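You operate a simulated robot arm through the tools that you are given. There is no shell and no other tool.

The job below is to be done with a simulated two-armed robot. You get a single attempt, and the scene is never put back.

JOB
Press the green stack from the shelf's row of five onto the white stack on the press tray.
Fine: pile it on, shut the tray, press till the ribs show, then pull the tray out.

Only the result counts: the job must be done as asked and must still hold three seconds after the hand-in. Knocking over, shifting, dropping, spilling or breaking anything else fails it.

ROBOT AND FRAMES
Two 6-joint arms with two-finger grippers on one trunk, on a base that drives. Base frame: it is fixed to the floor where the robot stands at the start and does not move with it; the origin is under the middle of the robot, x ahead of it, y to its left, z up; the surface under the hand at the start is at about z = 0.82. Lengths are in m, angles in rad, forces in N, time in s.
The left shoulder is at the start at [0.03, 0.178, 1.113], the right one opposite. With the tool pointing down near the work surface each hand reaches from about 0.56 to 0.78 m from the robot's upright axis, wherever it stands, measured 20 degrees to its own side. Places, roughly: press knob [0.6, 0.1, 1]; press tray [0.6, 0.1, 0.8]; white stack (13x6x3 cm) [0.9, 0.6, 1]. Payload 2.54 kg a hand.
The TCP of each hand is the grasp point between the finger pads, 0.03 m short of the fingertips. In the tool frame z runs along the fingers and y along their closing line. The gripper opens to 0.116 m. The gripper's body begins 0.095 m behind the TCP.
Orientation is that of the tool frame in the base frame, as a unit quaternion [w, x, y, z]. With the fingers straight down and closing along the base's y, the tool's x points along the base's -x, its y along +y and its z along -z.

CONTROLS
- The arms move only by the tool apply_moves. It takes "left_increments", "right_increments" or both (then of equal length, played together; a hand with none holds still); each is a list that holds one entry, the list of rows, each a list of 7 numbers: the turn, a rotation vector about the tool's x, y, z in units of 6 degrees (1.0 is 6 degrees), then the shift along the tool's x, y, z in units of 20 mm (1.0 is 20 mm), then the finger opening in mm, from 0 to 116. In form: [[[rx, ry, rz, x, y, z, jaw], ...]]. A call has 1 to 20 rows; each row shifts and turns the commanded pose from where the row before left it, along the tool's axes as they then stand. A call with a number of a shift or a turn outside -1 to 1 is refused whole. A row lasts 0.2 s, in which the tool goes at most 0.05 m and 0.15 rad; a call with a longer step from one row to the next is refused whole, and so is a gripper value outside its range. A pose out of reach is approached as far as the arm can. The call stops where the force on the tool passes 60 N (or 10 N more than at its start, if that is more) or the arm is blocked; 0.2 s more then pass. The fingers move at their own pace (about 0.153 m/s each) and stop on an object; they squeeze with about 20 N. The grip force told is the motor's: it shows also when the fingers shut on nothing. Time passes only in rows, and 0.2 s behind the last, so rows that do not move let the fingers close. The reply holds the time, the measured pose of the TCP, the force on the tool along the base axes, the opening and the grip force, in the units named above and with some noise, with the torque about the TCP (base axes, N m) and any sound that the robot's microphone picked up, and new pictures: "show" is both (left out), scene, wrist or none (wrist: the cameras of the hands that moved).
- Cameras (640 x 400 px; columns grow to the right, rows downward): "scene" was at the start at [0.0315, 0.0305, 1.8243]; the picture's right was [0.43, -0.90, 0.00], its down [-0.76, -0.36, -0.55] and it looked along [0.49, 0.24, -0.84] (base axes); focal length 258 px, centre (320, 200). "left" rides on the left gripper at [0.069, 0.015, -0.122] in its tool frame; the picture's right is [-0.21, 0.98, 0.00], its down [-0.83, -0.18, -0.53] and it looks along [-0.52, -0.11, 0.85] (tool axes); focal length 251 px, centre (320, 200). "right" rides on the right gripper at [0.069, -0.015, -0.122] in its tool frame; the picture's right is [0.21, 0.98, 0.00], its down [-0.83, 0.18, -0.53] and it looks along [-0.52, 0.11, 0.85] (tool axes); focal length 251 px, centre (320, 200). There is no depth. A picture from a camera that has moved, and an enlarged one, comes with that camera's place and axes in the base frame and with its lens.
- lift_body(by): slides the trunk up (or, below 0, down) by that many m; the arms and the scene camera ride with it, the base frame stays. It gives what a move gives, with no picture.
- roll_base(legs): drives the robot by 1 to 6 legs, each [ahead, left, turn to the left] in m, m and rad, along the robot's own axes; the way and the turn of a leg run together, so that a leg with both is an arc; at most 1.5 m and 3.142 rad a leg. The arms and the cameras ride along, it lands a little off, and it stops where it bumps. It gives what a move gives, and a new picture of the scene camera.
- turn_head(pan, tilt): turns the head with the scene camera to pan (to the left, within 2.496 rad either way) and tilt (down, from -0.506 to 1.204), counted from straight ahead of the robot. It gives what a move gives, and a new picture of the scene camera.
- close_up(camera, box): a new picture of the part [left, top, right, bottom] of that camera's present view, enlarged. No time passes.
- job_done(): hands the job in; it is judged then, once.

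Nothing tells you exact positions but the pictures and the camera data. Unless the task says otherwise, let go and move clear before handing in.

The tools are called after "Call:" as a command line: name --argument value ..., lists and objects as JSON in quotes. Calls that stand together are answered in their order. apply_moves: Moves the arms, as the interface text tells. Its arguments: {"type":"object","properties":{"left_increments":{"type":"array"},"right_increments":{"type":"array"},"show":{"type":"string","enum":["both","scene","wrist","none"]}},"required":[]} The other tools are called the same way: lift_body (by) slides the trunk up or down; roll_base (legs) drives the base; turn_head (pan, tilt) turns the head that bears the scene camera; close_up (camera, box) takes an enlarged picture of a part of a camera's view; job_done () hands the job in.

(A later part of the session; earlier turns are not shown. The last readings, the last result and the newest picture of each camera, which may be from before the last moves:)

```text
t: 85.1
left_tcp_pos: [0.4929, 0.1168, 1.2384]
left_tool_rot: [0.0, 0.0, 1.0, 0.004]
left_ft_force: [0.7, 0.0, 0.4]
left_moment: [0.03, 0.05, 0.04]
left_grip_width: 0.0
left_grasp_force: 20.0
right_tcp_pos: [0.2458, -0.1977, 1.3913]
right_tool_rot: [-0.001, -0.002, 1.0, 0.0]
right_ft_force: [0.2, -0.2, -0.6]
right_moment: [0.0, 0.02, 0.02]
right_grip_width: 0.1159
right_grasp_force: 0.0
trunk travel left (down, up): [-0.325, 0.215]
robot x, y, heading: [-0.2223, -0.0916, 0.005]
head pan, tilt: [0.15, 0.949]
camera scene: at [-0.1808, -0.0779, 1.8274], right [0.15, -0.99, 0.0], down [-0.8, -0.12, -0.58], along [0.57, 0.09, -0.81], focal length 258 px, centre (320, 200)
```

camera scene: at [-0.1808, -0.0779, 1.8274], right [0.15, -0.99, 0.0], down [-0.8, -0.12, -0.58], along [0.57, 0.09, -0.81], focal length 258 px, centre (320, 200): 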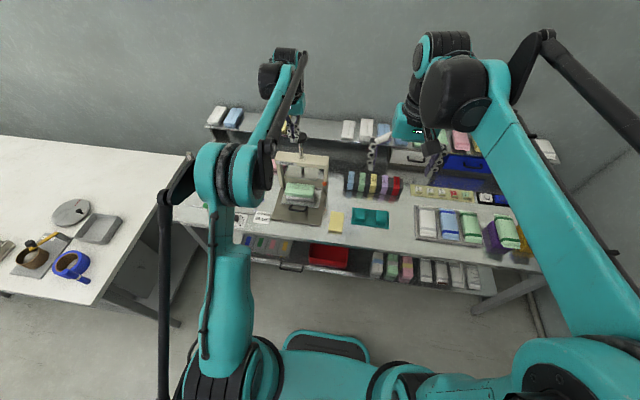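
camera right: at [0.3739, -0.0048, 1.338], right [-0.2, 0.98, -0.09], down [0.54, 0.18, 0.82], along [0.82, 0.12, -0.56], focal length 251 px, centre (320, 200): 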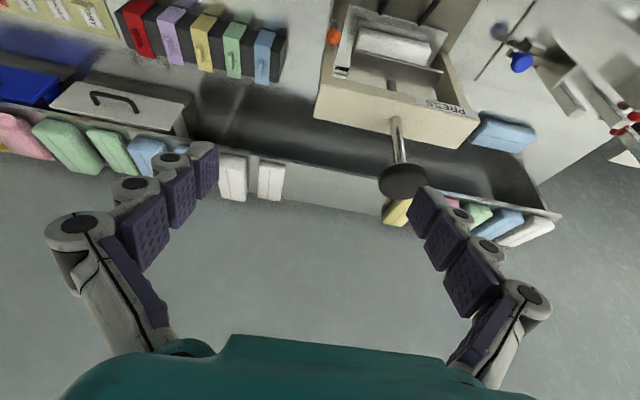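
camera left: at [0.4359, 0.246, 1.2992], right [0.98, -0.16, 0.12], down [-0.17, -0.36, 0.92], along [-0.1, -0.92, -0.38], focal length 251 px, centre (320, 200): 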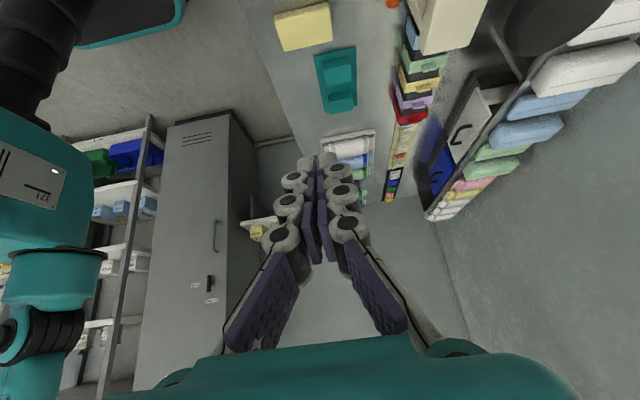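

Now the hand points straight down at [0.493, 0.117, 1.24]. I lower it to a spot in front of the handle bar, which is now near x≈0.43.

Call:
apply_moves --left_increments '[[[0, 0, 0, 0.6, 0.018, 0.6, 0], [0, 0, 0, 0.6, 0.018, 0.6, 0], [0, 0, 0, 0.6, 0.018, 0.8, 0], [0, 0, 0, 0.6, 0.018, 1, 0], [0, 0, 0, 0.5, 0.018, 1, 0], [0, 0, 0, 0.5, 0.018, 1, 0], [0, 0, 0, 0.5, 0.018, 1, 0], [0, 0, 0, 0.3, 0.018, 1, 0], [0, 0, 0, 0.25, 0.018, 1, 0], [0, 0, 0, 0.2, 0.018, 1, 0], [0, 0, 0, 0, 0.018, 1, 0], [0, 0, 0, 0, 0.018, 1, 0], [0, 0, 0, 0, 0.018, 1, 0], [0, 0, 0, 0, 0.018, 1, 0], [0, 0, 0, 0, 0, 0.9, 0]]]' --show "both"

Call:
close_up --camera "left" --box '[200, 40, 440, 200]'

```text
t: 88.3
left_tcp_pos: [0.3972, 0.1249, 0.9609]
left_tool_rot: [-0.001, 0.001, 1.0, 0.002]
left_ft_force: [0.0, -0.2, -0.2]
left_moment: [-0.01, 0.04, 0.01]
left_grip_width: 0.0001
left_grasp_force: 19.4
right_tcp_pos: [0.2459, -0.1979, 1.3904]
right_tool_rot: [0.0, -0.001, 1.0, 0.0]
right_ft_force: [0.2, 0.0, 0.3]
right_moment: [0.01, -0.02, -0.01]
right_grip_width: 0.1162
right_grasp_force: 0.1
trunk travel left (down, up): [-0.325, 0.215]
robot x, y, heading: [-0.225, -0.0867, 0.004]
head pan, tilt: [0.15, 0.949]
camera scene: at [-0.1821, -0.0776, 1.8274], right [0.15, -0.99, 0.0], down [-0.8, -0.12, -0.58], along [0.57, 0.09, -0.81], focal length 258 px, centre (320, 200)
camera left: at [0.3303, 0.1401, 1.0836], right [0.22, 0.98, 0.01], down [0.83, -0.19, 0.53], along [0.52, -0.11, -0.85], focal length 251 px, centre (320, 200)
```

scene: 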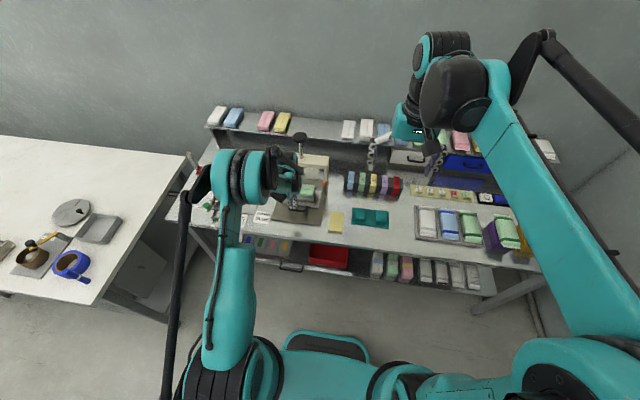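
left: 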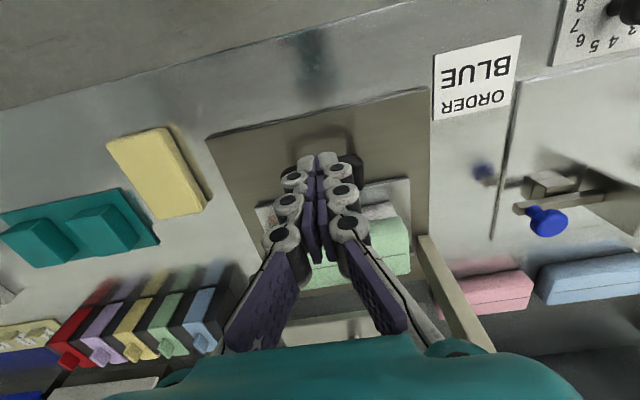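

```text
2.50 times, centred on (320, 120) of left
camera zoom: at [0.3303, 0.1401, 1.0836], right [0.22, 0.98, 0.01], down [0.83, -0.19, 0.53], along [0.52, -0.11, -0.85], focal length 629 px, centre (320, 400)
```

zoom: 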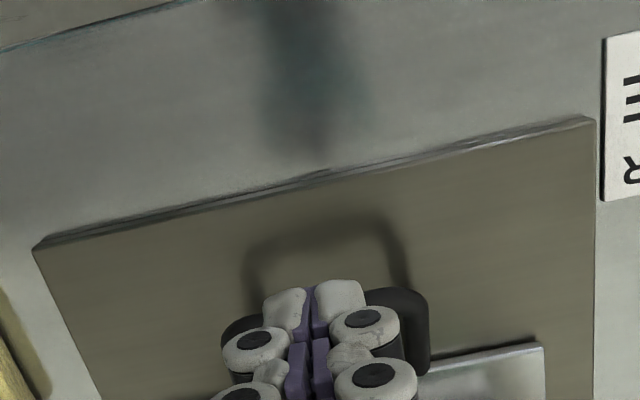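

The fingers hang about 1.4 cm in front of the bar. I lower them so the tips reach just below bar height.

Call:
apply_moves --left_increments '[[[0, 0, 0, 0.05, -0.05, 0.975, 0], [0, 0, 0, 0.05, -0.05, 0.975, 0], [0, 0, 0, 0.05, -0.05, 0.975, 0], [0, 0, 0, 0.05, -0.05, 0.975, 0]]]' --show "wrist"

Call:
close_up --camera "left" --box '[200, 60, 440, 220]'

```text
t: 89.3
left_tcp_pos: [0.3952, 0.1208, 0.8859]
left_tool_rot: [-0.002, 0.001, 1.0, 0.003]
left_ft_force: [0.5, 0.1, 0.1]
left_moment: [-0.01, 0.01, -0.01]
left_grip_width: 0.0002
left_grasp_force: 19.6
right_tcp_pos: [0.2453, -0.1963, 1.3917]
right_tool_rot: [-0.001, -0.001, 1.0, 0.0]
right_ft_force: [0.2, 0.9, -0.3]
right_moment: [0.01, -0.01, 0.0]
right_grip_width: 0.1159
right_grasp_force: 0.0
trunk travel left (down, up): [-0.325, 0.215]
robot x, y, heading: [-0.2239, -0.091, 0.003]
head pan, tilt: [0.15, 0.949]
camera left: at [0.3273, 0.1364, 1.008], right [0.22, 0.98, 0.01], down [0.83, -0.19, 0.53], along [0.52, -0.11, -0.85], focal length 251 px, centre (320, 200)
```

left: 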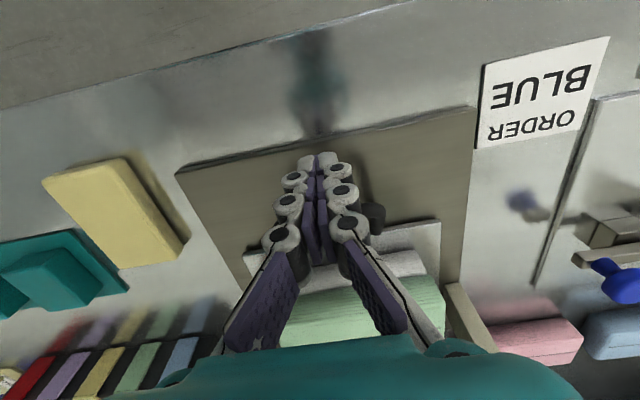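

```text
2.50 times, centred on (320, 140) of left
camera zoom: at [0.3273, 0.1364, 1.008], right [0.22, 0.98, 0.01], down [0.83, -0.19, 0.53], along [0.52, -0.11, -0.85], focal length 629 px, centre (320, 350)
```

zoom: 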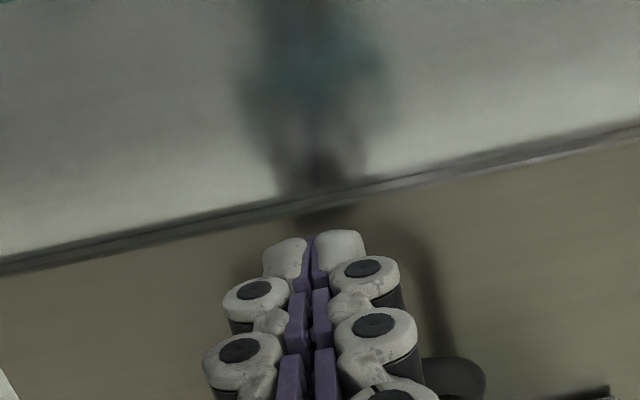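

The tips are in front of the bar at the right height. I push forward in 1 cm steps.

Call:
apply_moves --left_increments '[[[0, 0, 0, -0.5, 0, 0, 0], [0, 0, 0, -0.5, 0, 0, 0], [0, 0, 0, -0.5, 0, 0, 0], [0, 0, 0, -0.5, 0, 0, 0], [0, 0, 0, -0.5, 0, 0, 0], [0, 0, 0, -0.5, 0, 0, 0]]]' --show "both"

Call:
close_up --camera "scene" --box '[260, 140, 340, 220]'

```text
t: 90.7
left_tcp_pos: [0.4554, 0.1205, 0.8842]
left_tool_rot: [0.0, 0.0, 1.0, 0.003]
left_ft_force: [-0.3, 0.5, 0.3]
left_moment: [-0.01, -0.03, -0.02]
left_grip_width: 0.0002
left_grasp_force: 28.8
right_tcp_pos: [0.2464, -0.1971, 1.39]
right_tool_rot: [0.0, -0.002, 1.0, 0.0]
right_ft_force: [-0.5, 0.5, 0.6]
right_moment: [-0.02, -0.02, 0.0]
right_grip_width: 0.1161
right_grasp_force: 0.1
trunk travel left (down, up): [-0.325, 0.215]
robot x, y, heading: [-0.2202, -0.0878, 0.004]
head pan, tilt: [0.15, 0.949]
camera scene: at [-0.1824, -0.0778, 1.8274], right [0.15, -0.99, 0.0], down [-0.8, -0.12, -0.58], along [0.57, 0.09, -0.81], focal length 258 px, centre (320, 200)
camera left: at [0.3871, 0.1351, 1.0053], right [0.22, 0.98, 0.01], down [0.83, -0.19, 0.53], along [0.52, -0.11, -0.85], focal length 251 px, centre (320, 200)
```

scene: 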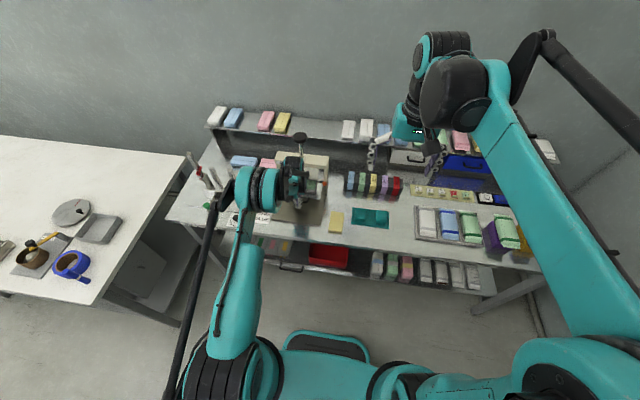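
left: 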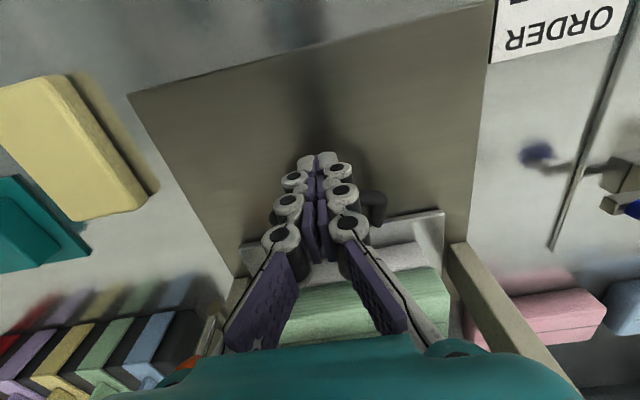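

```text
5.00 times, centred on (300, 180) of scene
camera zoom: at [-0.1824, -0.0778, 1.8274], right [0.15, -0.99, 0.0], down [-0.8, -0.12, -0.58], along [0.57, 0.09, -0.81], focal length 1289 px, centre (420, 300)
```

zoom: 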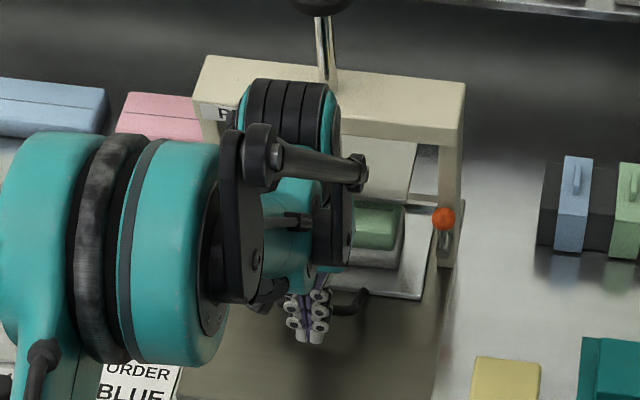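

The tray is nearly in with no resistance so far. I continue in 5 mm steps, looking for the end stop.

Call:
apply_moves --left_increments '[[[0, 0, 0, -0.25, 0, 0, 0], [0, 0, 0, -0.25, 0, 0, 0]]]' --show "none"

Call:
apply_moves --left_increments '[[[0, 0, 0, -0.25, 0, 0, 0]]]' --show "none"

```text
t: 91.3
left_tcp_pos: [0.4656, 0.1208, 0.8842]
left_tool_rot: [-0.001, 0.001, 1.0, 0.003]
left_ft_force: [-5.9, -1.5, -2.3]
left_moment: [-0.04, 0.07, -0.01]
left_grip_width: 0.0
left_grasp_force: 28.9
right_tcp_pos: [0.2442, -0.1969, 1.3919]
right_tool_rot: [0.0, -0.002, 1.0, 0.0]
right_ft_force: [0.3, -0.6, 0.3]
right_moment: [0.0, -0.02, 0.0]
right_grip_width: 0.1159
right_grasp_force: 0.0
trunk travel left (down, up): [-0.325, 0.215]
robot x, y, heading: [-0.2237, -0.0886, 0.004]
head pan, tilt: [0.15, 0.949]
```

```text
t: 91.7
left_tcp_pos: [0.465, 0.1221, 0.8847]
left_tool_rot: [-0.003, 0.001, 1.0, 0.003]
left_ft_force: [-38.2, -3.4, -16.3]
left_moment: [-0.04, 0.59, -0.04]
left_grip_width: 0.0059
left_grasp_force: 28.9
right_tcp_pos: [0.2421, -0.1972, 1.3928]
right_tool_rot: [0.001, -0.003, 1.0, 0.0]
right_ft_force: [0.2, -0.3, 0.3]
right_moment: [0.02, -0.02, 0.01]
right_grip_width: 0.1162
right_grasp_force: 0.0
trunk travel left (down, up): [-0.325, 0.215]
robot x, y, heading: [-0.225, -0.0904, 0.004]
head pan, tilt: [0.15, 0.949]
```

The tray hit its end stop, with −38 N at x≈0.465, so it is shut. I back off, raise the hand and look.

Call:
apply_moves --left_increments '[[[0, 0, 0, 0.25, 0, 0, 0], [0, 0, 0, 0.5, 0, 0, 0], [0, 0, 0, 1, 0, 0, 0], [0, 0, 0, 0.5, 0, -1, 0], [0, 0, 0, 0, 0, -1, 0], [0, 0, 0, 0, 0, -1, 0], [0, 0, 0, 0, 0, -1, 0], [0, 0, 0, 0, 0, -1, 0], [0, 0, 0, 0, 0, -1, 0], [0, 0, 0, 0, 0, -1, 0]]]' --show "both"

Call:
close_up --camera "left" --box '[220, 40, 440, 200]'

Call:
close_up --camera "scene" --box '[260, 130, 340, 210]'

```text
t: 93.9
left_tcp_pos: [0.4236, 0.1213, 1.0253]
left_tool_rot: [0.0, 0.001, 1.0, 0.004]
left_ft_force: [0.4, -0.5, 0.2]
left_moment: [-0.03, -0.01, 0.02]
left_grip_width: 0.0001
left_grasp_force: 28.9
right_tcp_pos: [0.2444, -0.1978, 1.3913]
right_tool_rot: [0.0, -0.001, 1.0, 0.0]
right_ft_force: [-1.1, -0.1, 0.0]
right_moment: [0.01, -0.01, -0.03]
right_grip_width: 0.1159
right_grasp_force: 0.1
trunk travel left (down, up): [-0.325, 0.215]
robot x, y, heading: [-0.2221, -0.09, 0.005]
head pan, tilt: [0.15, 0.949]
camera scene: at [-0.1834, -0.078, 1.8274], right [0.15, -0.99, 0.0], down [-0.8, -0.12, -0.58], along [0.58, 0.09, -0.81], focal length 258 px, centre (320, 200)
camera left: at [0.3557, 0.1363, 1.1469], right [0.22, 0.98, 0.01], down [0.83, -0.19, 0.53], along [0.52, -0.11, -0.85], focal length 251 px, centre (320, 200)
```

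scene: 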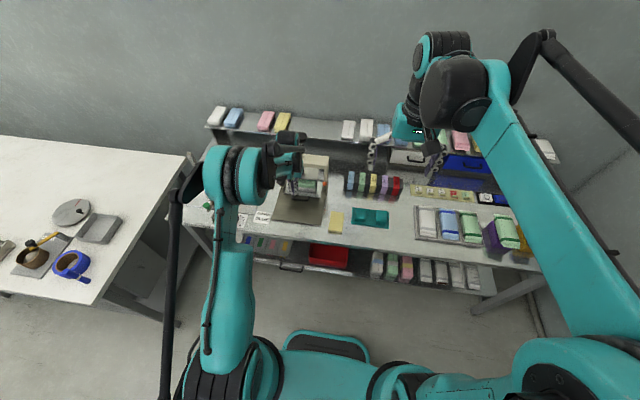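
left: 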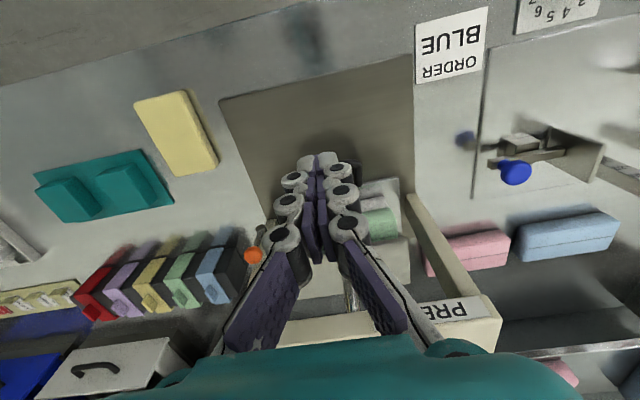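

```text
2.50 times, centred on (330, 120) of left
camera zoom: at [0.3557, 0.1363, 1.1469], right [0.22, 0.98, 0.01], down [0.83, -0.19, 0.53], along [0.52, -0.11, -0.85], focal length 629 px, centre (295, 400)
```

zoom: 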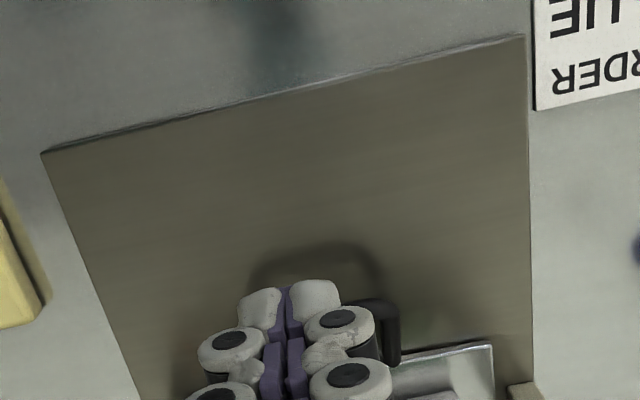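

```text
5.00 times, centred on (300, 170) of scene
camera zoom: at [-0.1834, -0.078, 1.8274], right [0.15, -0.99, 0.0], down [-0.8, -0.12, -0.58], along [0.58, 0.09, -0.81], focal length 1289 px, centre (420, 350)
```

zoom: 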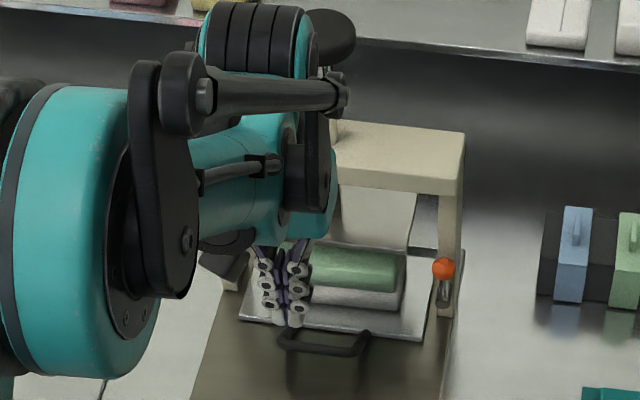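

The tray is shut with the pile under the plate. I'll raise the hand high above the knob, drive forward 0.2 m and look at the knob from there.

Call:
apply_moves --left_increments '[[[0, 0, 0, 0, 0, -1, 0], [0, 0, 0, 0, 0, -1, 0], [0, 0, 0, 0, 0, -1, 0], [0, 0, 0, 0, 0, -1, 0], [0, 0, 0, 0, 0, -1, 0], [0, 0, 0, 0, 0, -1, 0], [0, 0, 0, 0, 0, -1, 0], [0, 0, 0, 0, 0, -1, 0], [0, 0, 0, 0, 0, -1, 0], [0, 0, 0, 0, 0, -1, 0], [0, 0, 0, 0, 0, -1, 0], [0, 0, 0, 0, 0, -1, 0], [0, 0, 0, 0, 0, -1, 0], [0, 0, 0, 0, 0, -1, 0]]]' --show "both"

Call:
close_up --camera "scene" --box '[260, 120, 340, 200]'

Call:
close_up --camera "left" --box '[220, 60, 460, 220]'

```text
t: 96.9
left_tcp_pos: [0.4227, 0.118, 1.3041]
left_tool_rot: [0.0, 0.001, 1.0, 0.003]
left_ft_force: [-1.0, 0.2, 0.0]
left_moment: [0.01, 0.01, 0.01]
left_grip_width: 0.0001
left_grasp_force: 28.9
right_tcp_pos: [0.2458, -0.1974, 1.3915]
right_tool_rot: [0.0, -0.001, 1.0, 0.0]
right_ft_force: [0.3, 0.2, 0.2]
right_moment: [-0.02, -0.03, -0.04]
right_grip_width: 0.1161
right_grasp_force: 0.0
trunk travel left (down, up): [-0.325, 0.215]
robot x, y, heading: [-0.2232, -0.0875, 0.004]
head pan, tilt: [0.15, 0.949]
camera scene: at [-0.1832, -0.078, 1.8274], right [0.15, -0.99, 0.0], down [-0.8, -0.12, -0.58], along [0.58, 0.09, -0.81], focal length 258 px, centre (320, 200)
camera left: at [0.3553, 0.1325, 1.427], right [0.22, 0.98, 0.01], down [0.83, -0.19, 0.53], along [0.52, -0.11, -0.85], focal length 251 px, centre (320, 200)
```

scene: 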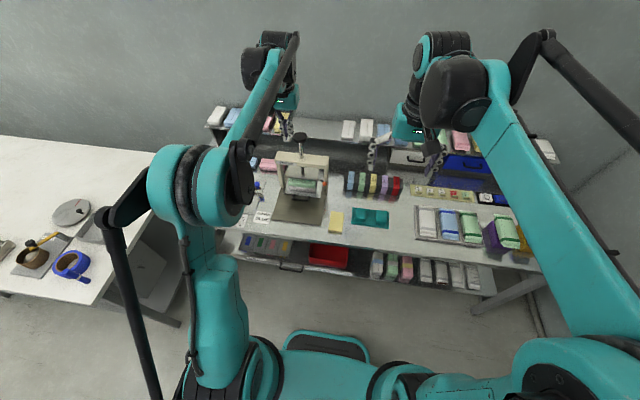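
left: 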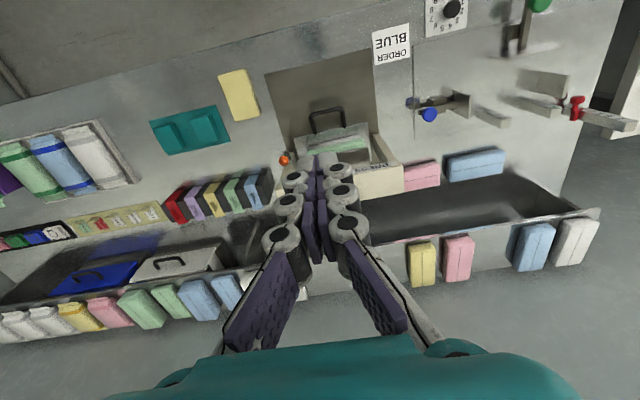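

```text
5.00 times, centred on (300, 160) of scene
camera zoom: at [-0.1832, -0.078, 1.8274], right [0.15, -0.99, 0.0], down [-0.8, -0.12, -0.58], along [0.58, 0.09, -0.81], focal length 1289 px, centre (420, 400)
```

zoom: 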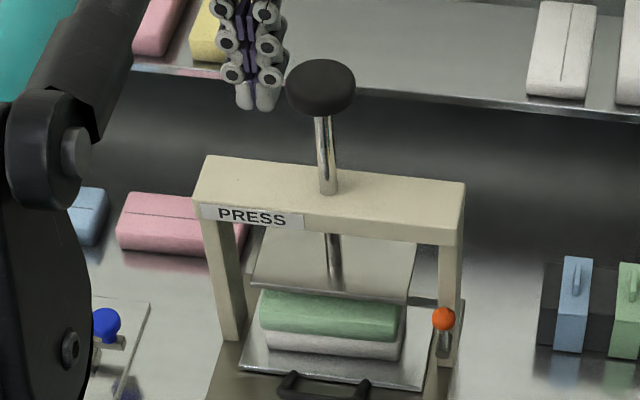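

```text
2.50 times, centred on (340, 140) of left
camera zoom: at [0.3553, 0.1325, 1.427], right [0.22, 0.98, 0.01], down [0.83, -0.19, 0.53], along [0.52, -0.11, -0.85], focal length 629 px, centre (270, 350)
```

zoom: 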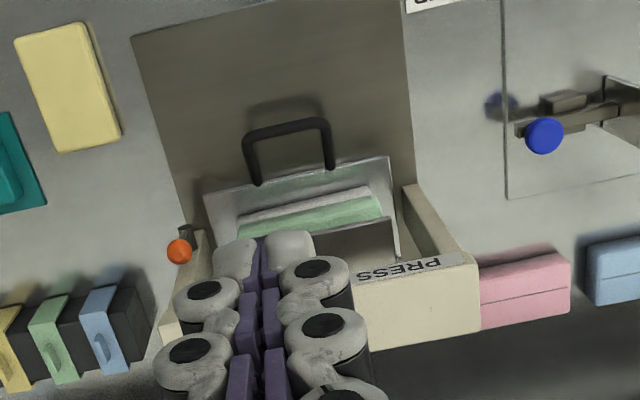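

The view is clear: the tray is shut and green-on-white sits under the raised plate. I'll drive forward 0.15 m so the left hand comes near the knob, with the tips staying about 11 cm above it.

Call:
roll_base --legs '[[0.15, 0, 0]]'

Call:
close_up --camera "left" --box '[200, 60, 440, 220]'

Call:
close_up --camera "scene" --box '[250, 110, 370, 230]'

```text
t: 98.3
left_tcp_pos: [0.5702, 0.1166, 1.3041]
left_tool_rot: [0.0, 0.002, 1.0, 0.004]
left_ft_force: [-0.6, 0.4, -0.3]
left_moment: [0.04, 0.06, 0.02]
left_grip_width: 0.0001
left_grasp_force: 28.4
right_tcp_pos: [0.3912, -0.1968, 1.3913]
right_tool_rot: [0.001, -0.001, 1.0, 0.001]
right_ft_force: [-0.1, -0.8, -0.2]
right_moment: [-0.01, 0.02, 0.03]
right_grip_width: 0.1162
right_grasp_force: 0.1
trunk travel left (down, up): [-0.325, 0.215]
robot x, y, heading: [-0.0781, -0.0912, 0.003]
head pan, tilt: [0.15, 0.949]
camera scene: at [-0.0364, -0.0775, 1.8274], right [0.15, -0.99, 0.0], down [-0.8, -0.12, -0.58], along [0.58, 0.09, -0.81], focal length 258 px, centre (320, 200)
```

scene: 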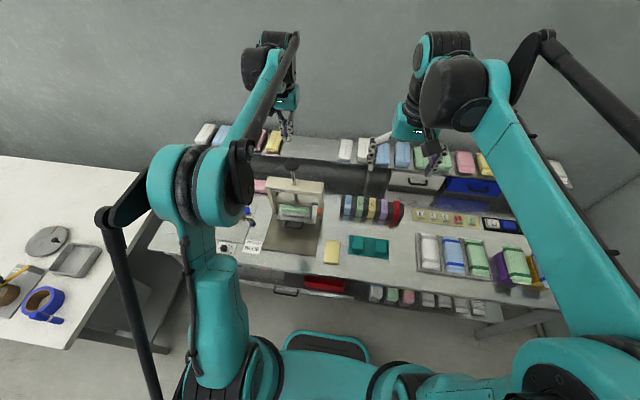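

```text
2.50 times, centred on (320, 140) of left
camera zoom: at [0.5024, 0.1319, 1.4266], right [0.22, 0.98, 0.01], down [0.83, -0.19, 0.53], along [0.52, -0.11, -0.85], focal length 629 px, centre (320, 350)
```

zoom: 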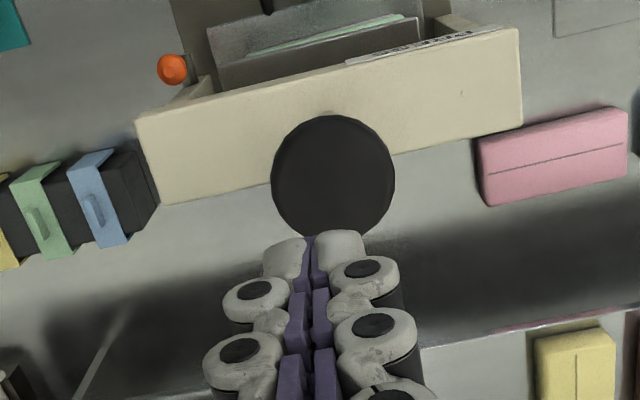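

```text
3.33 times, centred on (310, 170) of scene
camera zoom: at [-0.0364, -0.0775, 1.8274], right [0.15, -0.99, 0.0], down [-0.8, -0.12, -0.58], along [0.58, 0.09, -0.81], focal length 859 px, centre (353, 300)
```

zoom: 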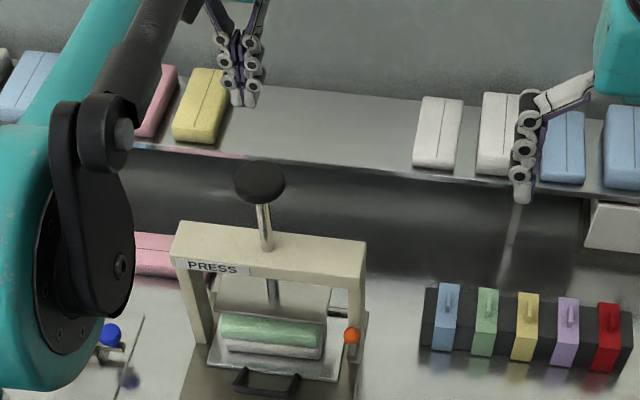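

The knob is about 5.3 cm wide, centred near [0.586, 0.124] with its top around z≈1.155. I'll centre the closed fingers over it and take a baseline picture of the pile.

Call:
apply_moves --left_increments '[[[0, 0, 0, -0.4, 0.185, 0.5, 0], [0, 0, 0, -0.4, 0.185, 1, 0], [0, 0, 0, 0, 0, 1, 0], [0, 0, 0, 0, 0, 1, 0], [0, 0, 0, 0, 0, 1, 0], [0, 0, 0, 0, 0, 0.5, 0]]]' --show "wrist"

Call:
close_up --camera "scene" --box '[280, 180, 340, 230]'

Call:
close_up --camera "scene" --box '[250, 110, 370, 230]'

```text
t: 99.7
left_tcp_pos: [0.5864, 0.1248, 1.2055]
left_tool_rot: [0.0, 0.002, 1.0, 0.003]
left_ft_force: [-0.4, 0.3, 1.2]
left_moment: [-0.03, 0.01, -0.01]
left_grip_width: 0.0
left_grasp_force: 28.6
right_tcp_pos: [0.3915, -0.1976, 1.392]
right_tool_rot: [0.0, 0.0, 1.0, 0.0]
right_ft_force: [0.2, -0.3, -0.1]
right_moment: [-0.02, -0.01, 0.01]
right_grip_width: 0.116
right_grasp_force: 0.1
trunk travel left (down, up): [-0.325, 0.215]
robot x, y, heading: [-0.0792, -0.09, 0.002]
head pan, tilt: [0.15, 0.949]
camera left: at [0.5189, 0.1395, 1.327], right [0.22, 0.98, 0.01], down [0.83, -0.19, 0.53], along [0.52, -0.11, -0.85], focal length 251 px, centre (320, 200)
```

left: 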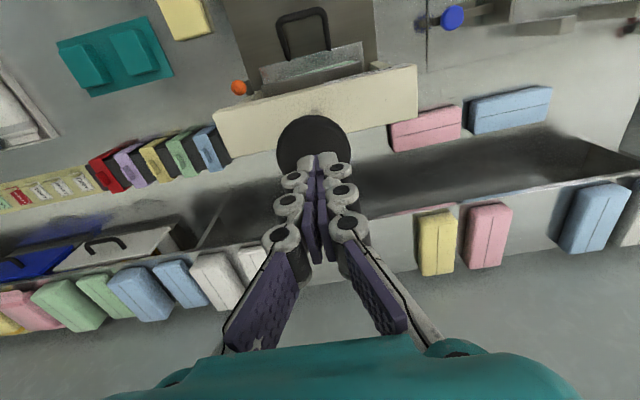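

```text
8.00 times, centred on (310, 205) of scene
camera zoom: at [-0.0363, -0.0775, 1.8274], right [0.15, -0.99, 0.0], down [-0.8, -0.12, -0.58], along [0.58, 0.09, -0.81], focal length 2062 px, centre (400, 160)
```

zoom: 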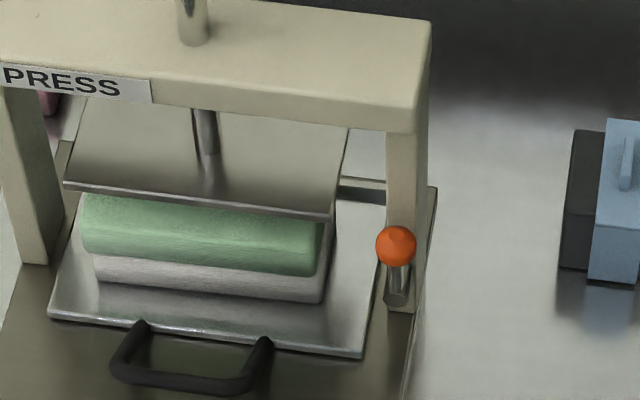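

```text
3.33 times, centred on (310, 170) of scene
camera zoom: at [-0.0363, -0.0775, 1.8274], right [0.15, -0.99, 0.0], down [-0.8, -0.12, -0.58], along [0.58, 0.09, -0.81], focal length 859 px, centre (353, 300)
```

zoom: 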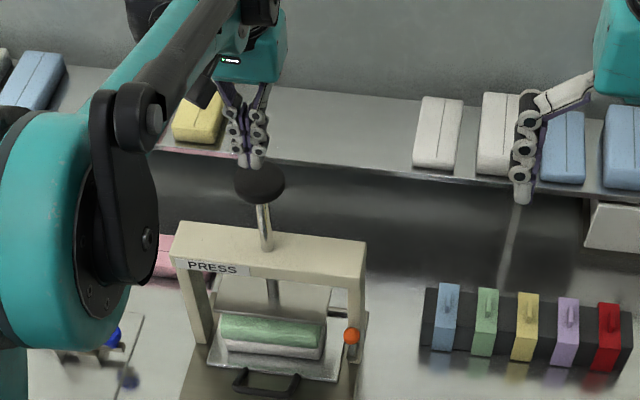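

The pile is clearly visible under the plate. I now lower onto the knob in small steps and watch the force.

Call:
apply_moves --left_increments '[[[0, 0, 0, 0, 0, 0.5, 0], [0, 0, 0, 0, 0, 0.25, 0], [0, 0, 0, 0, 0, 0.25, 0]]]' --show "none"

Call:
apply_moves --left_increments '[[[0, 0, 0, 0, 0, 0.25, 0], [0, 0, 0, 0, 0, 0.25, 0]]]' --show "none"

Call:
close_up --camera "scene" --box '[270, 130, 350, 230]'

```text
t: 100.5
left_tcp_pos: [0.588, 0.1242, 1.1842]
left_tool_rot: [-0.001, 0.001, 1.0, 0.003]
left_ft_force: [0.4, 0.7, -0.4]
left_moment: [-0.01, 0.04, 0.04]
left_grip_width: 0.0
left_grasp_force: 28.6
right_tcp_pos: [0.3928, -0.1971, 1.3919]
right_tool_rot: [0.0, 0.0, 1.0, 0.0]
right_ft_force: [-0.5, 1.0, 0.5]
right_moment: [0.0, 0.0, 0.0]
right_grip_width: 0.1158
right_grasp_force: 0.0
trunk travel left (down, up): [-0.325, 0.215]
robot x, y, heading: [-0.078, -0.0903, 0.003]
head pan, tilt: [0.15, 0.949]
```

```text
t: 101.1
left_tcp_pos: [0.5849, 0.1231, 1.1758]
left_tool_rot: [-0.001, 0.002, 1.0, 0.005]
left_ft_force: [1.8, -0.2, 2.4]
left_moment: [-0.03, -0.05, 0.01]
left_grip_width: 0.0
left_grasp_force: 28.7
right_tcp_pos: [0.3922, -0.1969, 1.3909]
right_tool_rot: [0.0, -0.001, 1.0, 0.001]
right_ft_force: [-0.6, 0.8, -0.1]
right_moment: [-0.01, 0.0, -0.01]
right_grip_width: 0.1161
right_grasp_force: 0.1
trunk travel left (down, up): [-0.325, 0.215]
robot x, y, heading: [-0.0767, -0.0865, 0.005]
head pan, tilt: [0.15, 0.949]
```

```text
4.00 times, centred on (310, 180) of scene
camera zoom: at [-0.036, -0.0776, 1.8274], right [0.15, -0.99, 0.0], down [-0.8, -0.12, -0.58], along [0.58, 0.09, -0.81], focal length 1031 px, centre (360, 280)
```

zoom: 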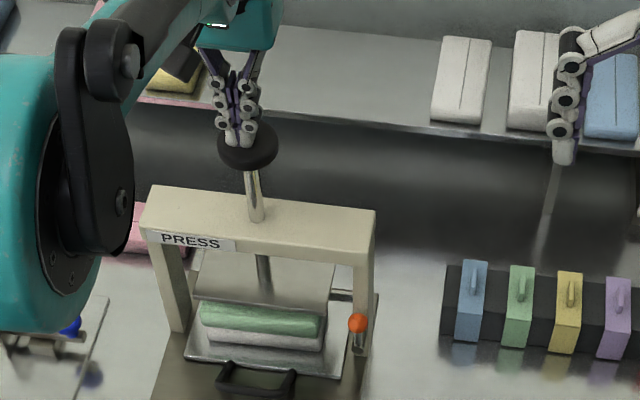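

Contact with the knob came at about z=1.147 and is light. I keep pushing in 5 mm steps.

Call:
apply_moves --left_increments '[[[0, 0, 0, 0, 0, 0.25, 0], [0, 0, 0, 0, 0, 0.25, 0]]]' --show "none"

Call:
apply_moves --left_increments '[[[0, 0, 0, 0, 0, 0.25, 0], [0, 0, 0, 0, 0, 0.25, 0]]]' --show "none"

Call:
close_up --camera "scene" --box '[280, 180, 340, 230]'

```text
t: 101.7
left_tcp_pos: [0.5858, 0.1252, 1.1639]
left_tool_rot: [0.0, 0.002, 1.0, 0.003]
left_ft_force: [0.9, -0.5, 2.9]
left_moment: [0.0, -0.04, -0.05]
left_grip_width: 0.0
left_grasp_force: 28.5
right_tcp_pos: [0.3917, -0.1984, 1.3915]
right_tool_rot: [-0.001, 0.0, 1.0, 0.0]
right_ft_force: [0.0, -1.5, -0.6]
right_moment: [0.01, -0.03, -0.03]
right_grip_width: 0.1158
right_grasp_force: 0.1
trunk travel left (down, up): [-0.325, 0.215]
robot x, y, heading: [-0.0752, -0.0906, -0.003]
head pan, tilt: [0.15, 0.949]
```

```text
t: 102.3
left_tcp_pos: [0.5856, 0.1264, 1.1533]
left_tool_rot: [0.001, 0.002, 1.0, 0.003]
left_ft_force: [1.1, -1.4, 2.7]
left_moment: [-0.09, -0.01, 0.01]
left_grip_width: 0.0
left_grasp_force: 28.2
right_tcp_pos: [0.3909, -0.197, 1.391]
right_tool_rot: [0.0, -0.001, 1.0, 0.0]
right_ft_force: [-0.3, -0.4, 0.4]
right_moment: [-0.01, -0.02, 0.0]
right_grip_width: 0.1159
right_grasp_force: 0.0
trunk travel left (down, up): [-0.325, 0.215]
robot x, y, heading: [-0.0741, -0.0853, 0.004]
head pan, tilt: [0.15, 0.949]
```

```text
8.00 times, centred on (310, 205) of scene
camera zoom: at [-0.0364, -0.0778, 1.8274], right [0.15, -0.99, 0.0], down [-0.8, -0.12, -0.58], along [0.58, 0.09, -0.81], focal length 2062 px, centre (400, 160)
```

zoom: 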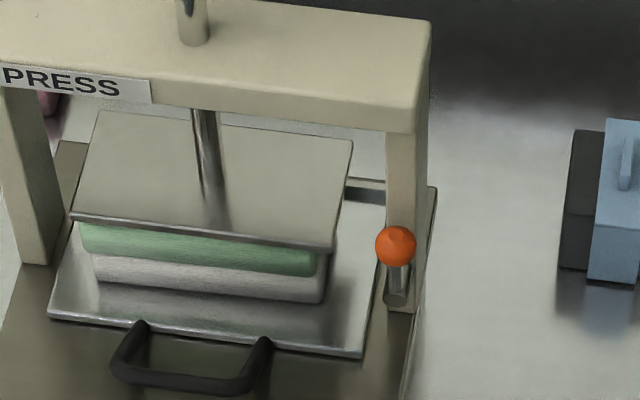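

The plate is moving down smoothly and is now close above green. I continue in smaller steps.

Call:
apply_moves --left_increments '[[[0, 0, 0, 0, 0, 0.25, 0]]]' --show "none"

Call:
apply_moves --left_increments '[[[0, 0, 0, 0, 0, 0.2, 0]]]' --show "none"

Call:
apply_moves --left_increments '[[[0, 0, 0, 0, 0, 0.15, 0]]]' --show "none"

Call:
close_up --camera "scene" --box '[280, 180, 340, 230]'

```text
t: 102.7
left_tcp_pos: [0.5855, 0.1262, 1.15]
left_tool_rot: [-0.001, 0.002, 1.0, 0.004]
left_ft_force: [-1.5, -0.5, 2.9]
left_moment: [-0.05, 0.04, -0.04]
left_grip_width: 0.0002
left_grasp_force: 28.7
right_tcp_pos: [0.3916, -0.1983, 1.3911]
right_tool_rot: [0.0, -0.001, 1.0, 0.001]
right_ft_force: [-0.4, -0.4, 0.1]
right_moment: [0.0, 0.0, 0.02]
right_grip_width: 0.1161
right_grasp_force: 0.2
trunk travel left (down, up): [-0.325, 0.215]
robot x, y, heading: [-0.0771, -0.0883, 0.006]
head pan, tilt: [0.15, 0.949]
```

```text
t: 103.1
left_tcp_pos: [0.5874, 0.1259, 1.1468]
left_tool_rot: [0.001, 0.0, 1.0, 0.004]
left_ft_force: [4.2, 3.6, 16.9]
left_moment: [0.05, -0.13, 0.01]
left_grip_width: 0.0058
left_grasp_force: 29.1
right_tcp_pos: [0.3903, -0.1963, 1.3908]
right_tool_rot: [0.002, -0.001, 1.0, 0.0]
right_ft_force: [-0.4, -0.1, 0.8]
right_moment: [0.01, 0.01, -0.02]
right_grip_width: 0.1161
right_grasp_force: 0.1
trunk travel left (down, up): [-0.325, 0.215]
robot x, y, heading: [-0.0734, -0.0882, 0.003]
head pan, tilt: [0.15, 0.949]
```

```text
t: 103.7
left_tcp_pos: [0.5862, 0.1268, 1.1466]
left_tool_rot: [0.003, 0.002, 1.0, 0.004]
left_ft_force: [1.7, 0.4, 31.3]
left_moment: [0.0, 0.06, 0.01]
left_grip_width: 0.0063
left_grasp_force: 28.8
right_tcp_pos: [0.3888, -0.1981, 1.392]
right_tool_rot: [0.002, -0.001, 1.0, -0.001]
right_ft_force: [-0.1, -0.7, -1.0]
right_moment: [-0.02, -0.02, 0.0]
right_grip_width: 0.116
right_grasp_force: 0.0
trunk travel left (down, up): [-0.325, 0.215]
robot x, y, heading: [-0.073, -0.0896, 0.0]
head pan, tilt: [0.15, 0.949]
stopped in row 1 (left hand): the force on the tool passed its limit at 62 N (the readings are from after the stop); the commanded pose is now the measured one
```

```text
8.00 times, centred on (310, 205) of scene
camera zoom: at [-0.0397, -0.0784, 1.8275], right [0.15, -0.99, 0.0], down [-0.8, -0.12, -0.58], along [0.58, 0.09, -0.81], focal length 2062 px, centre (400, 160)
```

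zoom: 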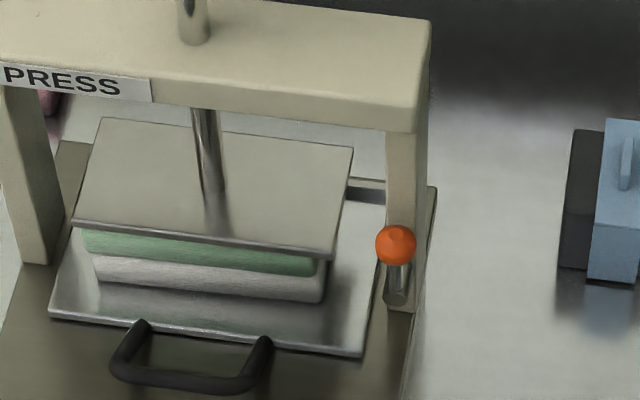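

The plate now rests on green and the last step reached about 60 N. I'll zoom in to see whether the pile changes and keep pressing.

Call:
close_up --camera "scene" --box '[284, 196, 324, 221]'

Call:
apply_moves --left_increments '[[[0, 0, 0, 0, 0, 0.1, 0], [0, 0, 0, 0, 0, 0.1, 0], [0, 0, 0, 0, 0, 0.1, 0]]]' --show "none"

Call:
close_up --camera "scene" --box '[284, 196, 324, 221]'

```text
16.00 times, centred on (304, 208) of scene
camera zoom: at [-0.0397, -0.0784, 1.8275], right [0.15, -0.99, 0.0], down [-0.8, -0.12, -0.58], along [0.58, 0.09, -0.81], focal length 4124 px, centre (576, 64)
```

zoom: 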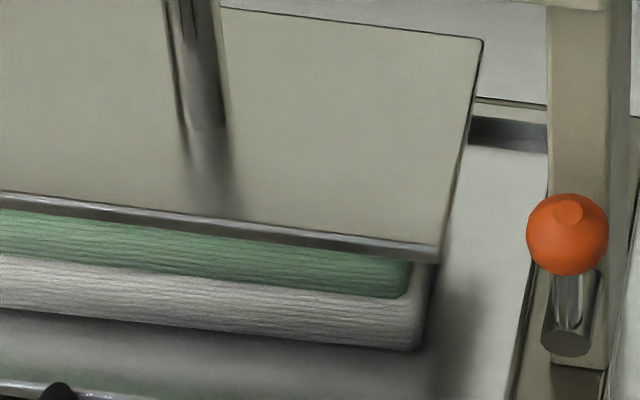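

```text
t: 104.2
left_tcp_pos: [0.5874, 0.1262, 1.1454]
left_tool_rot: [0.005, 0.001, 1.0, 0.004]
left_ft_force: [-3.5, 0.1, 35.3]
left_moment: [-0.05, 0.3, 0.02]
left_grip_width: 0.0059
left_grasp_force: 28.2
right_tcp_pos: [0.3888, -0.1981, 1.3917]
right_tool_rot: [0.002, -0.001, 1.0, 0.0]
right_ft_force: [-0.7, -0.4, 0.8]
right_moment: [-0.01, -0.02, -0.02]
right_grip_width: 0.1159
right_grasp_force: 0.0
trunk travel left (down, up): [-0.325, 0.215]
robot x, y, heading: [-0.0735, -0.0842, 0.003]
head pan, tilt: [0.15, 0.949]
stopped in row 2 (left hand): the force on the tool passed its limit at 64 N (the readings are from after the stop); the commanded pose is now the measured one
```

```text
16.00 times, centred on (304, 208) of scene
camera zoom: at [-0.0406, -0.0787, 1.8275], right [0.15, -0.99, 0.0], down [-0.8, -0.12, -0.58], along [0.58, 0.09, -0.81], focal length 4124 px, centre (576, 64)
```

zoom: 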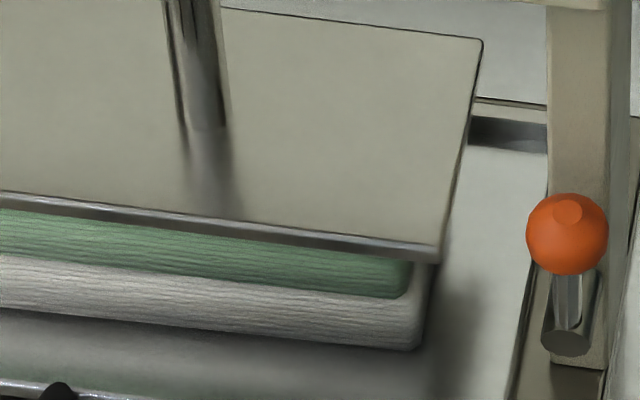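

The force peaked at 64 N and relaxed; the pile hardly compressed so far. I'll press to just under the limit and hold it for a couple of seconds.

Call:
apply_moves --left_increments '[[[0, 0, 0, 0, 0, 0.08, 0], [0, 0, 0, 0, 0, 0, 0], [0, 0, 0, 0, 0, 0, 0], [0, 0, 0, 0, 0, 0, 0], [0, 0, 0, 0, 0, 0, 0], [0, 0, 0, 0, 0, 0, 0], [0, 0, 0, 0, 0, 0, 0], [0, 0, 0, 0, 0, 0, 0]]]' --show "none"

Call:
close_up --camera "scene" --box '[280, 180, 340, 230]'

```text
t: 104.7
left_tcp_pos: [0.5854, 0.1269, 1.1461]
left_tool_rot: [0.005, 0.002, 1.0, 0.005]
left_ft_force: [-6.8, -2.0, 37.1]
left_moment: [-0.06, 0.51, 0.08]
left_grip_width: 0.0059
left_grasp_force: 28.5
right_tcp_pos: [0.3885, -0.1988, 1.3927]
right_tool_rot: [0.002, -0.001, 1.0, 0.001]
right_ft_force: [0.2, 1.2, -0.2]
right_moment: [0.0, -0.02, -0.04]
right_grip_width: 0.1161
right_grasp_force: 0.1
trunk travel left (down, up): [-0.325, 0.215]
robot x, y, heading: [-0.0782, -0.0859, 0.006]
head pan, tilt: [0.15, 0.949]
stopped in row 2 (left hand): the force on the tool passed its limit at 62 N (the readings are from after the stop); the commanded pose is now the measured one
```

```text
8.00 times, centred on (310, 205) of scene
camera zoom: at [-0.041, -0.0788, 1.8275], right [0.15, -0.99, 0.0], down [-0.8, -0.12, -0.58], along [0.58, 0.09, -0.81], focal length 2062 px, centre (400, 160)
```

zoom: 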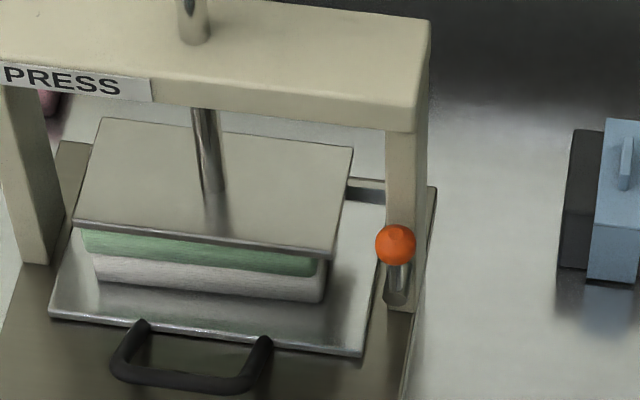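

The limit trips quickly since the whole arm is stiff here. Before pressing more, I'll look closely at the rod, bridge and plate for anything that could be the ribs.

Call:
close_up --camera "scene" --box '[280, 140, 330, 180]'

Call:
close_up --camera "scene" --box '[290, 175, 335, 215]'

Call:
close_up --camera "left" --box '[220, 20, 420, 180]'

```text
10.00 times, centred on (305, 160) of scene
camera zoom: at [-0.041, -0.0788, 1.8275], right [0.15, -0.99, 0.0], down [-0.8, -0.12, -0.58], along [0.58, 0.09, -0.81], focal length 2577 px, centre (470, 600)
```

zoom: 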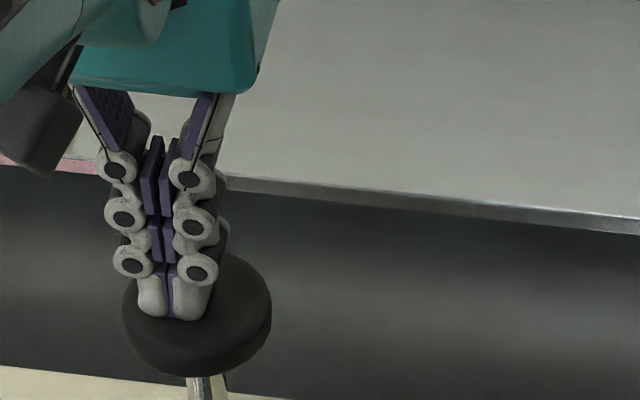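

```text
10.00 times, centred on (312, 195) of scene
camera zoom: at [-0.041, -0.0788, 1.8275], right [0.15, -0.99, 0.0], down [-0.8, -0.12, -0.58], along [0.58, 0.09, -0.81], focal length 2577 px, centre (395, 250)
```

zoom: 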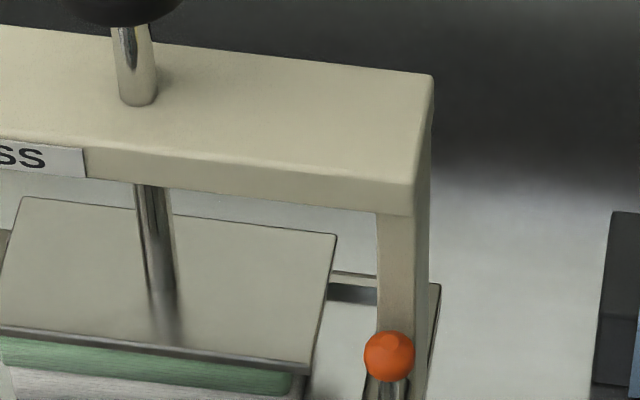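

```text
2.50 times, centred on (320, 100) of left
camera zoom: at [0.5168, 0.1404, 1.2682], right [0.22, 0.98, 0.01], down [0.82, -0.19, 0.54], along [0.53, -0.11, -0.84], focal length 629 px, centre (320, 450)
```

zoom: 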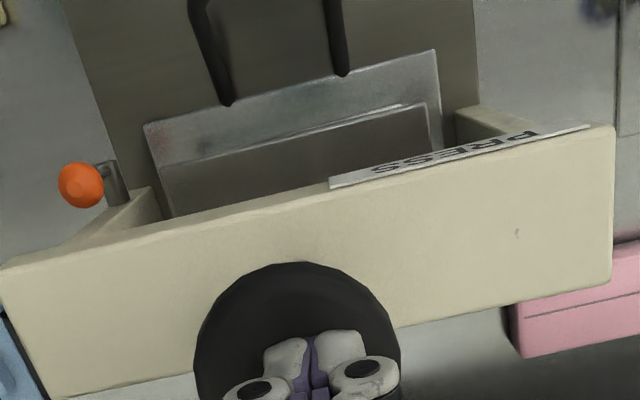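

Nothing rib-like is visible on the rod, so the ribs should appear on the pile itself. I'll hold the present pressure for 2 s and watch for change.

Call:
apply_moves --left_increments '[[[0, 0, 0, 0, 0, 0.015, 0], [0, 0, 0, 0, 0, 0, 0], [0, 0, 0, 0, 0, 0.015, 0], [0, 0, 0, 0, 0, 0, 0], [0, 0, 0, 0, 0, 0, 0], [0, 0, 0, 0, 0, 0, 0], [0, 0, 0, 0, 0, 0, 0], [0, 0, 0, 0, 0, 0, 0], [0, 0, 0, 0, 0, 0, 0], [0, 0, 0, 0, 0, 0, 0]]]' --show "none"

Call:
close_up --camera "scene" --box '[280, 180, 340, 230]'

```text
t: 106.8
left_tcp_pos: [0.587, 0.1258, 1.1452]
left_tool_rot: [0.006, 0.001, 1.0, 0.005]
left_ft_force: [2.8, -1.5, 54.6]
left_moment: [-0.07, 0.46, -0.02]
left_grip_width: 0.0059
left_grasp_force: 28.5
right_tcp_pos: [0.3881, -0.1992, 1.3909]
right_tool_rot: [0.002, -0.001, 1.0, 0.001]
right_ft_force: [1.2, -0.5, -0.3]
right_moment: [0.06, -0.01, 0.01]
right_grip_width: 0.116
right_grasp_force: 0.1
trunk travel left (down, up): [-0.325, 0.215]
robot x, y, heading: [-0.0764, -0.0879, 0.004]
head pan, tilt: [0.15, 0.949]
```

```text
8.00 times, centred on (310, 205) of scene
camera zoom: at [-0.0421, -0.08, 1.8277], right [0.15, -0.99, 0.0], down [-0.8, -0.12, -0.59], along [0.58, 0.09, -0.81], focal length 2062 px, centre (400, 160)
```

zoom: 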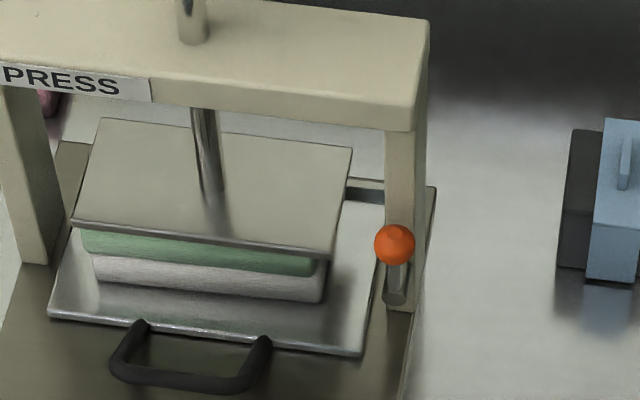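

At a steady 55 N nothing has changed yet. I'll hold a bit longer and raise the force slowly while watching the pile close up.

Call:
apply_moves --left_increments '[[[0, 0, 0, 0, 0, 0, 0], [0, 0, 0, 0, 0, 0, 0], [0, 0, 0, 0, 0, 0, 0], [0, 0, 0, 0, 0, 0, 0], [0, 0, 0, 0, 0, 0.01, 0], [0, 0, 0, 0, 0, 0, 0], [0, 0, 0, 0, 0, 0, 0], [0, 0, 0, 0, 0, 0.01, 0], [0, 0, 0, 0, 0, 0, 0], [0, 0, 0, 0, 0, 0, 0], [0, 0, 0, 0, 0, 0, 0], [0, 0, 0, 0, 0, 0, 0]]]' --show "none"

Call:
close_up --camera "scene" --box '[284, 196, 324, 221]'

```text
t: 109.5
left_tcp_pos: [0.5865, 0.1261, 1.1464]
left_tool_rot: [0.006, 0.002, 1.0, 0.005]
left_ft_force: [0.8, 0.3, 60.4]
left_moment: [-0.02, 0.53, 0.02]
left_grip_width: 0.0061
left_grasp_force: 28.6
right_tcp_pos: [0.3869, -0.1994, 1.3924]
right_tool_rot: [0.003, -0.001, 1.0, 0.002]
right_ft_force: [0.6, 0.2, -0.5]
right_moment: [-0.02, -0.01, -0.01]
right_grip_width: 0.1161
right_grasp_force: 0.2
trunk travel left (down, up): [-0.325, 0.215]
robot x, y, heading: [-0.078, -0.0888, -0.001]
head pan, tilt: [0.15, 0.949]
```

```text
16.00 times, centred on (304, 208) of scene
camera zoom: at [-0.043, -0.0799, 1.8278], right [0.15, -0.99, 0.0], down [-0.8, -0.12, -0.59], along [0.58, 0.09, -0.81], focal length 4124 px, centre (576, 64)
```

zoom: 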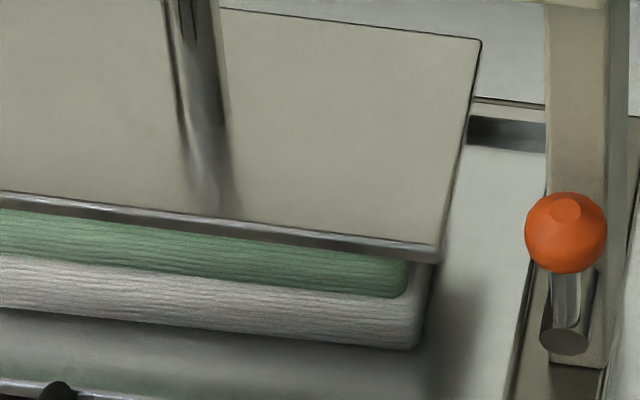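

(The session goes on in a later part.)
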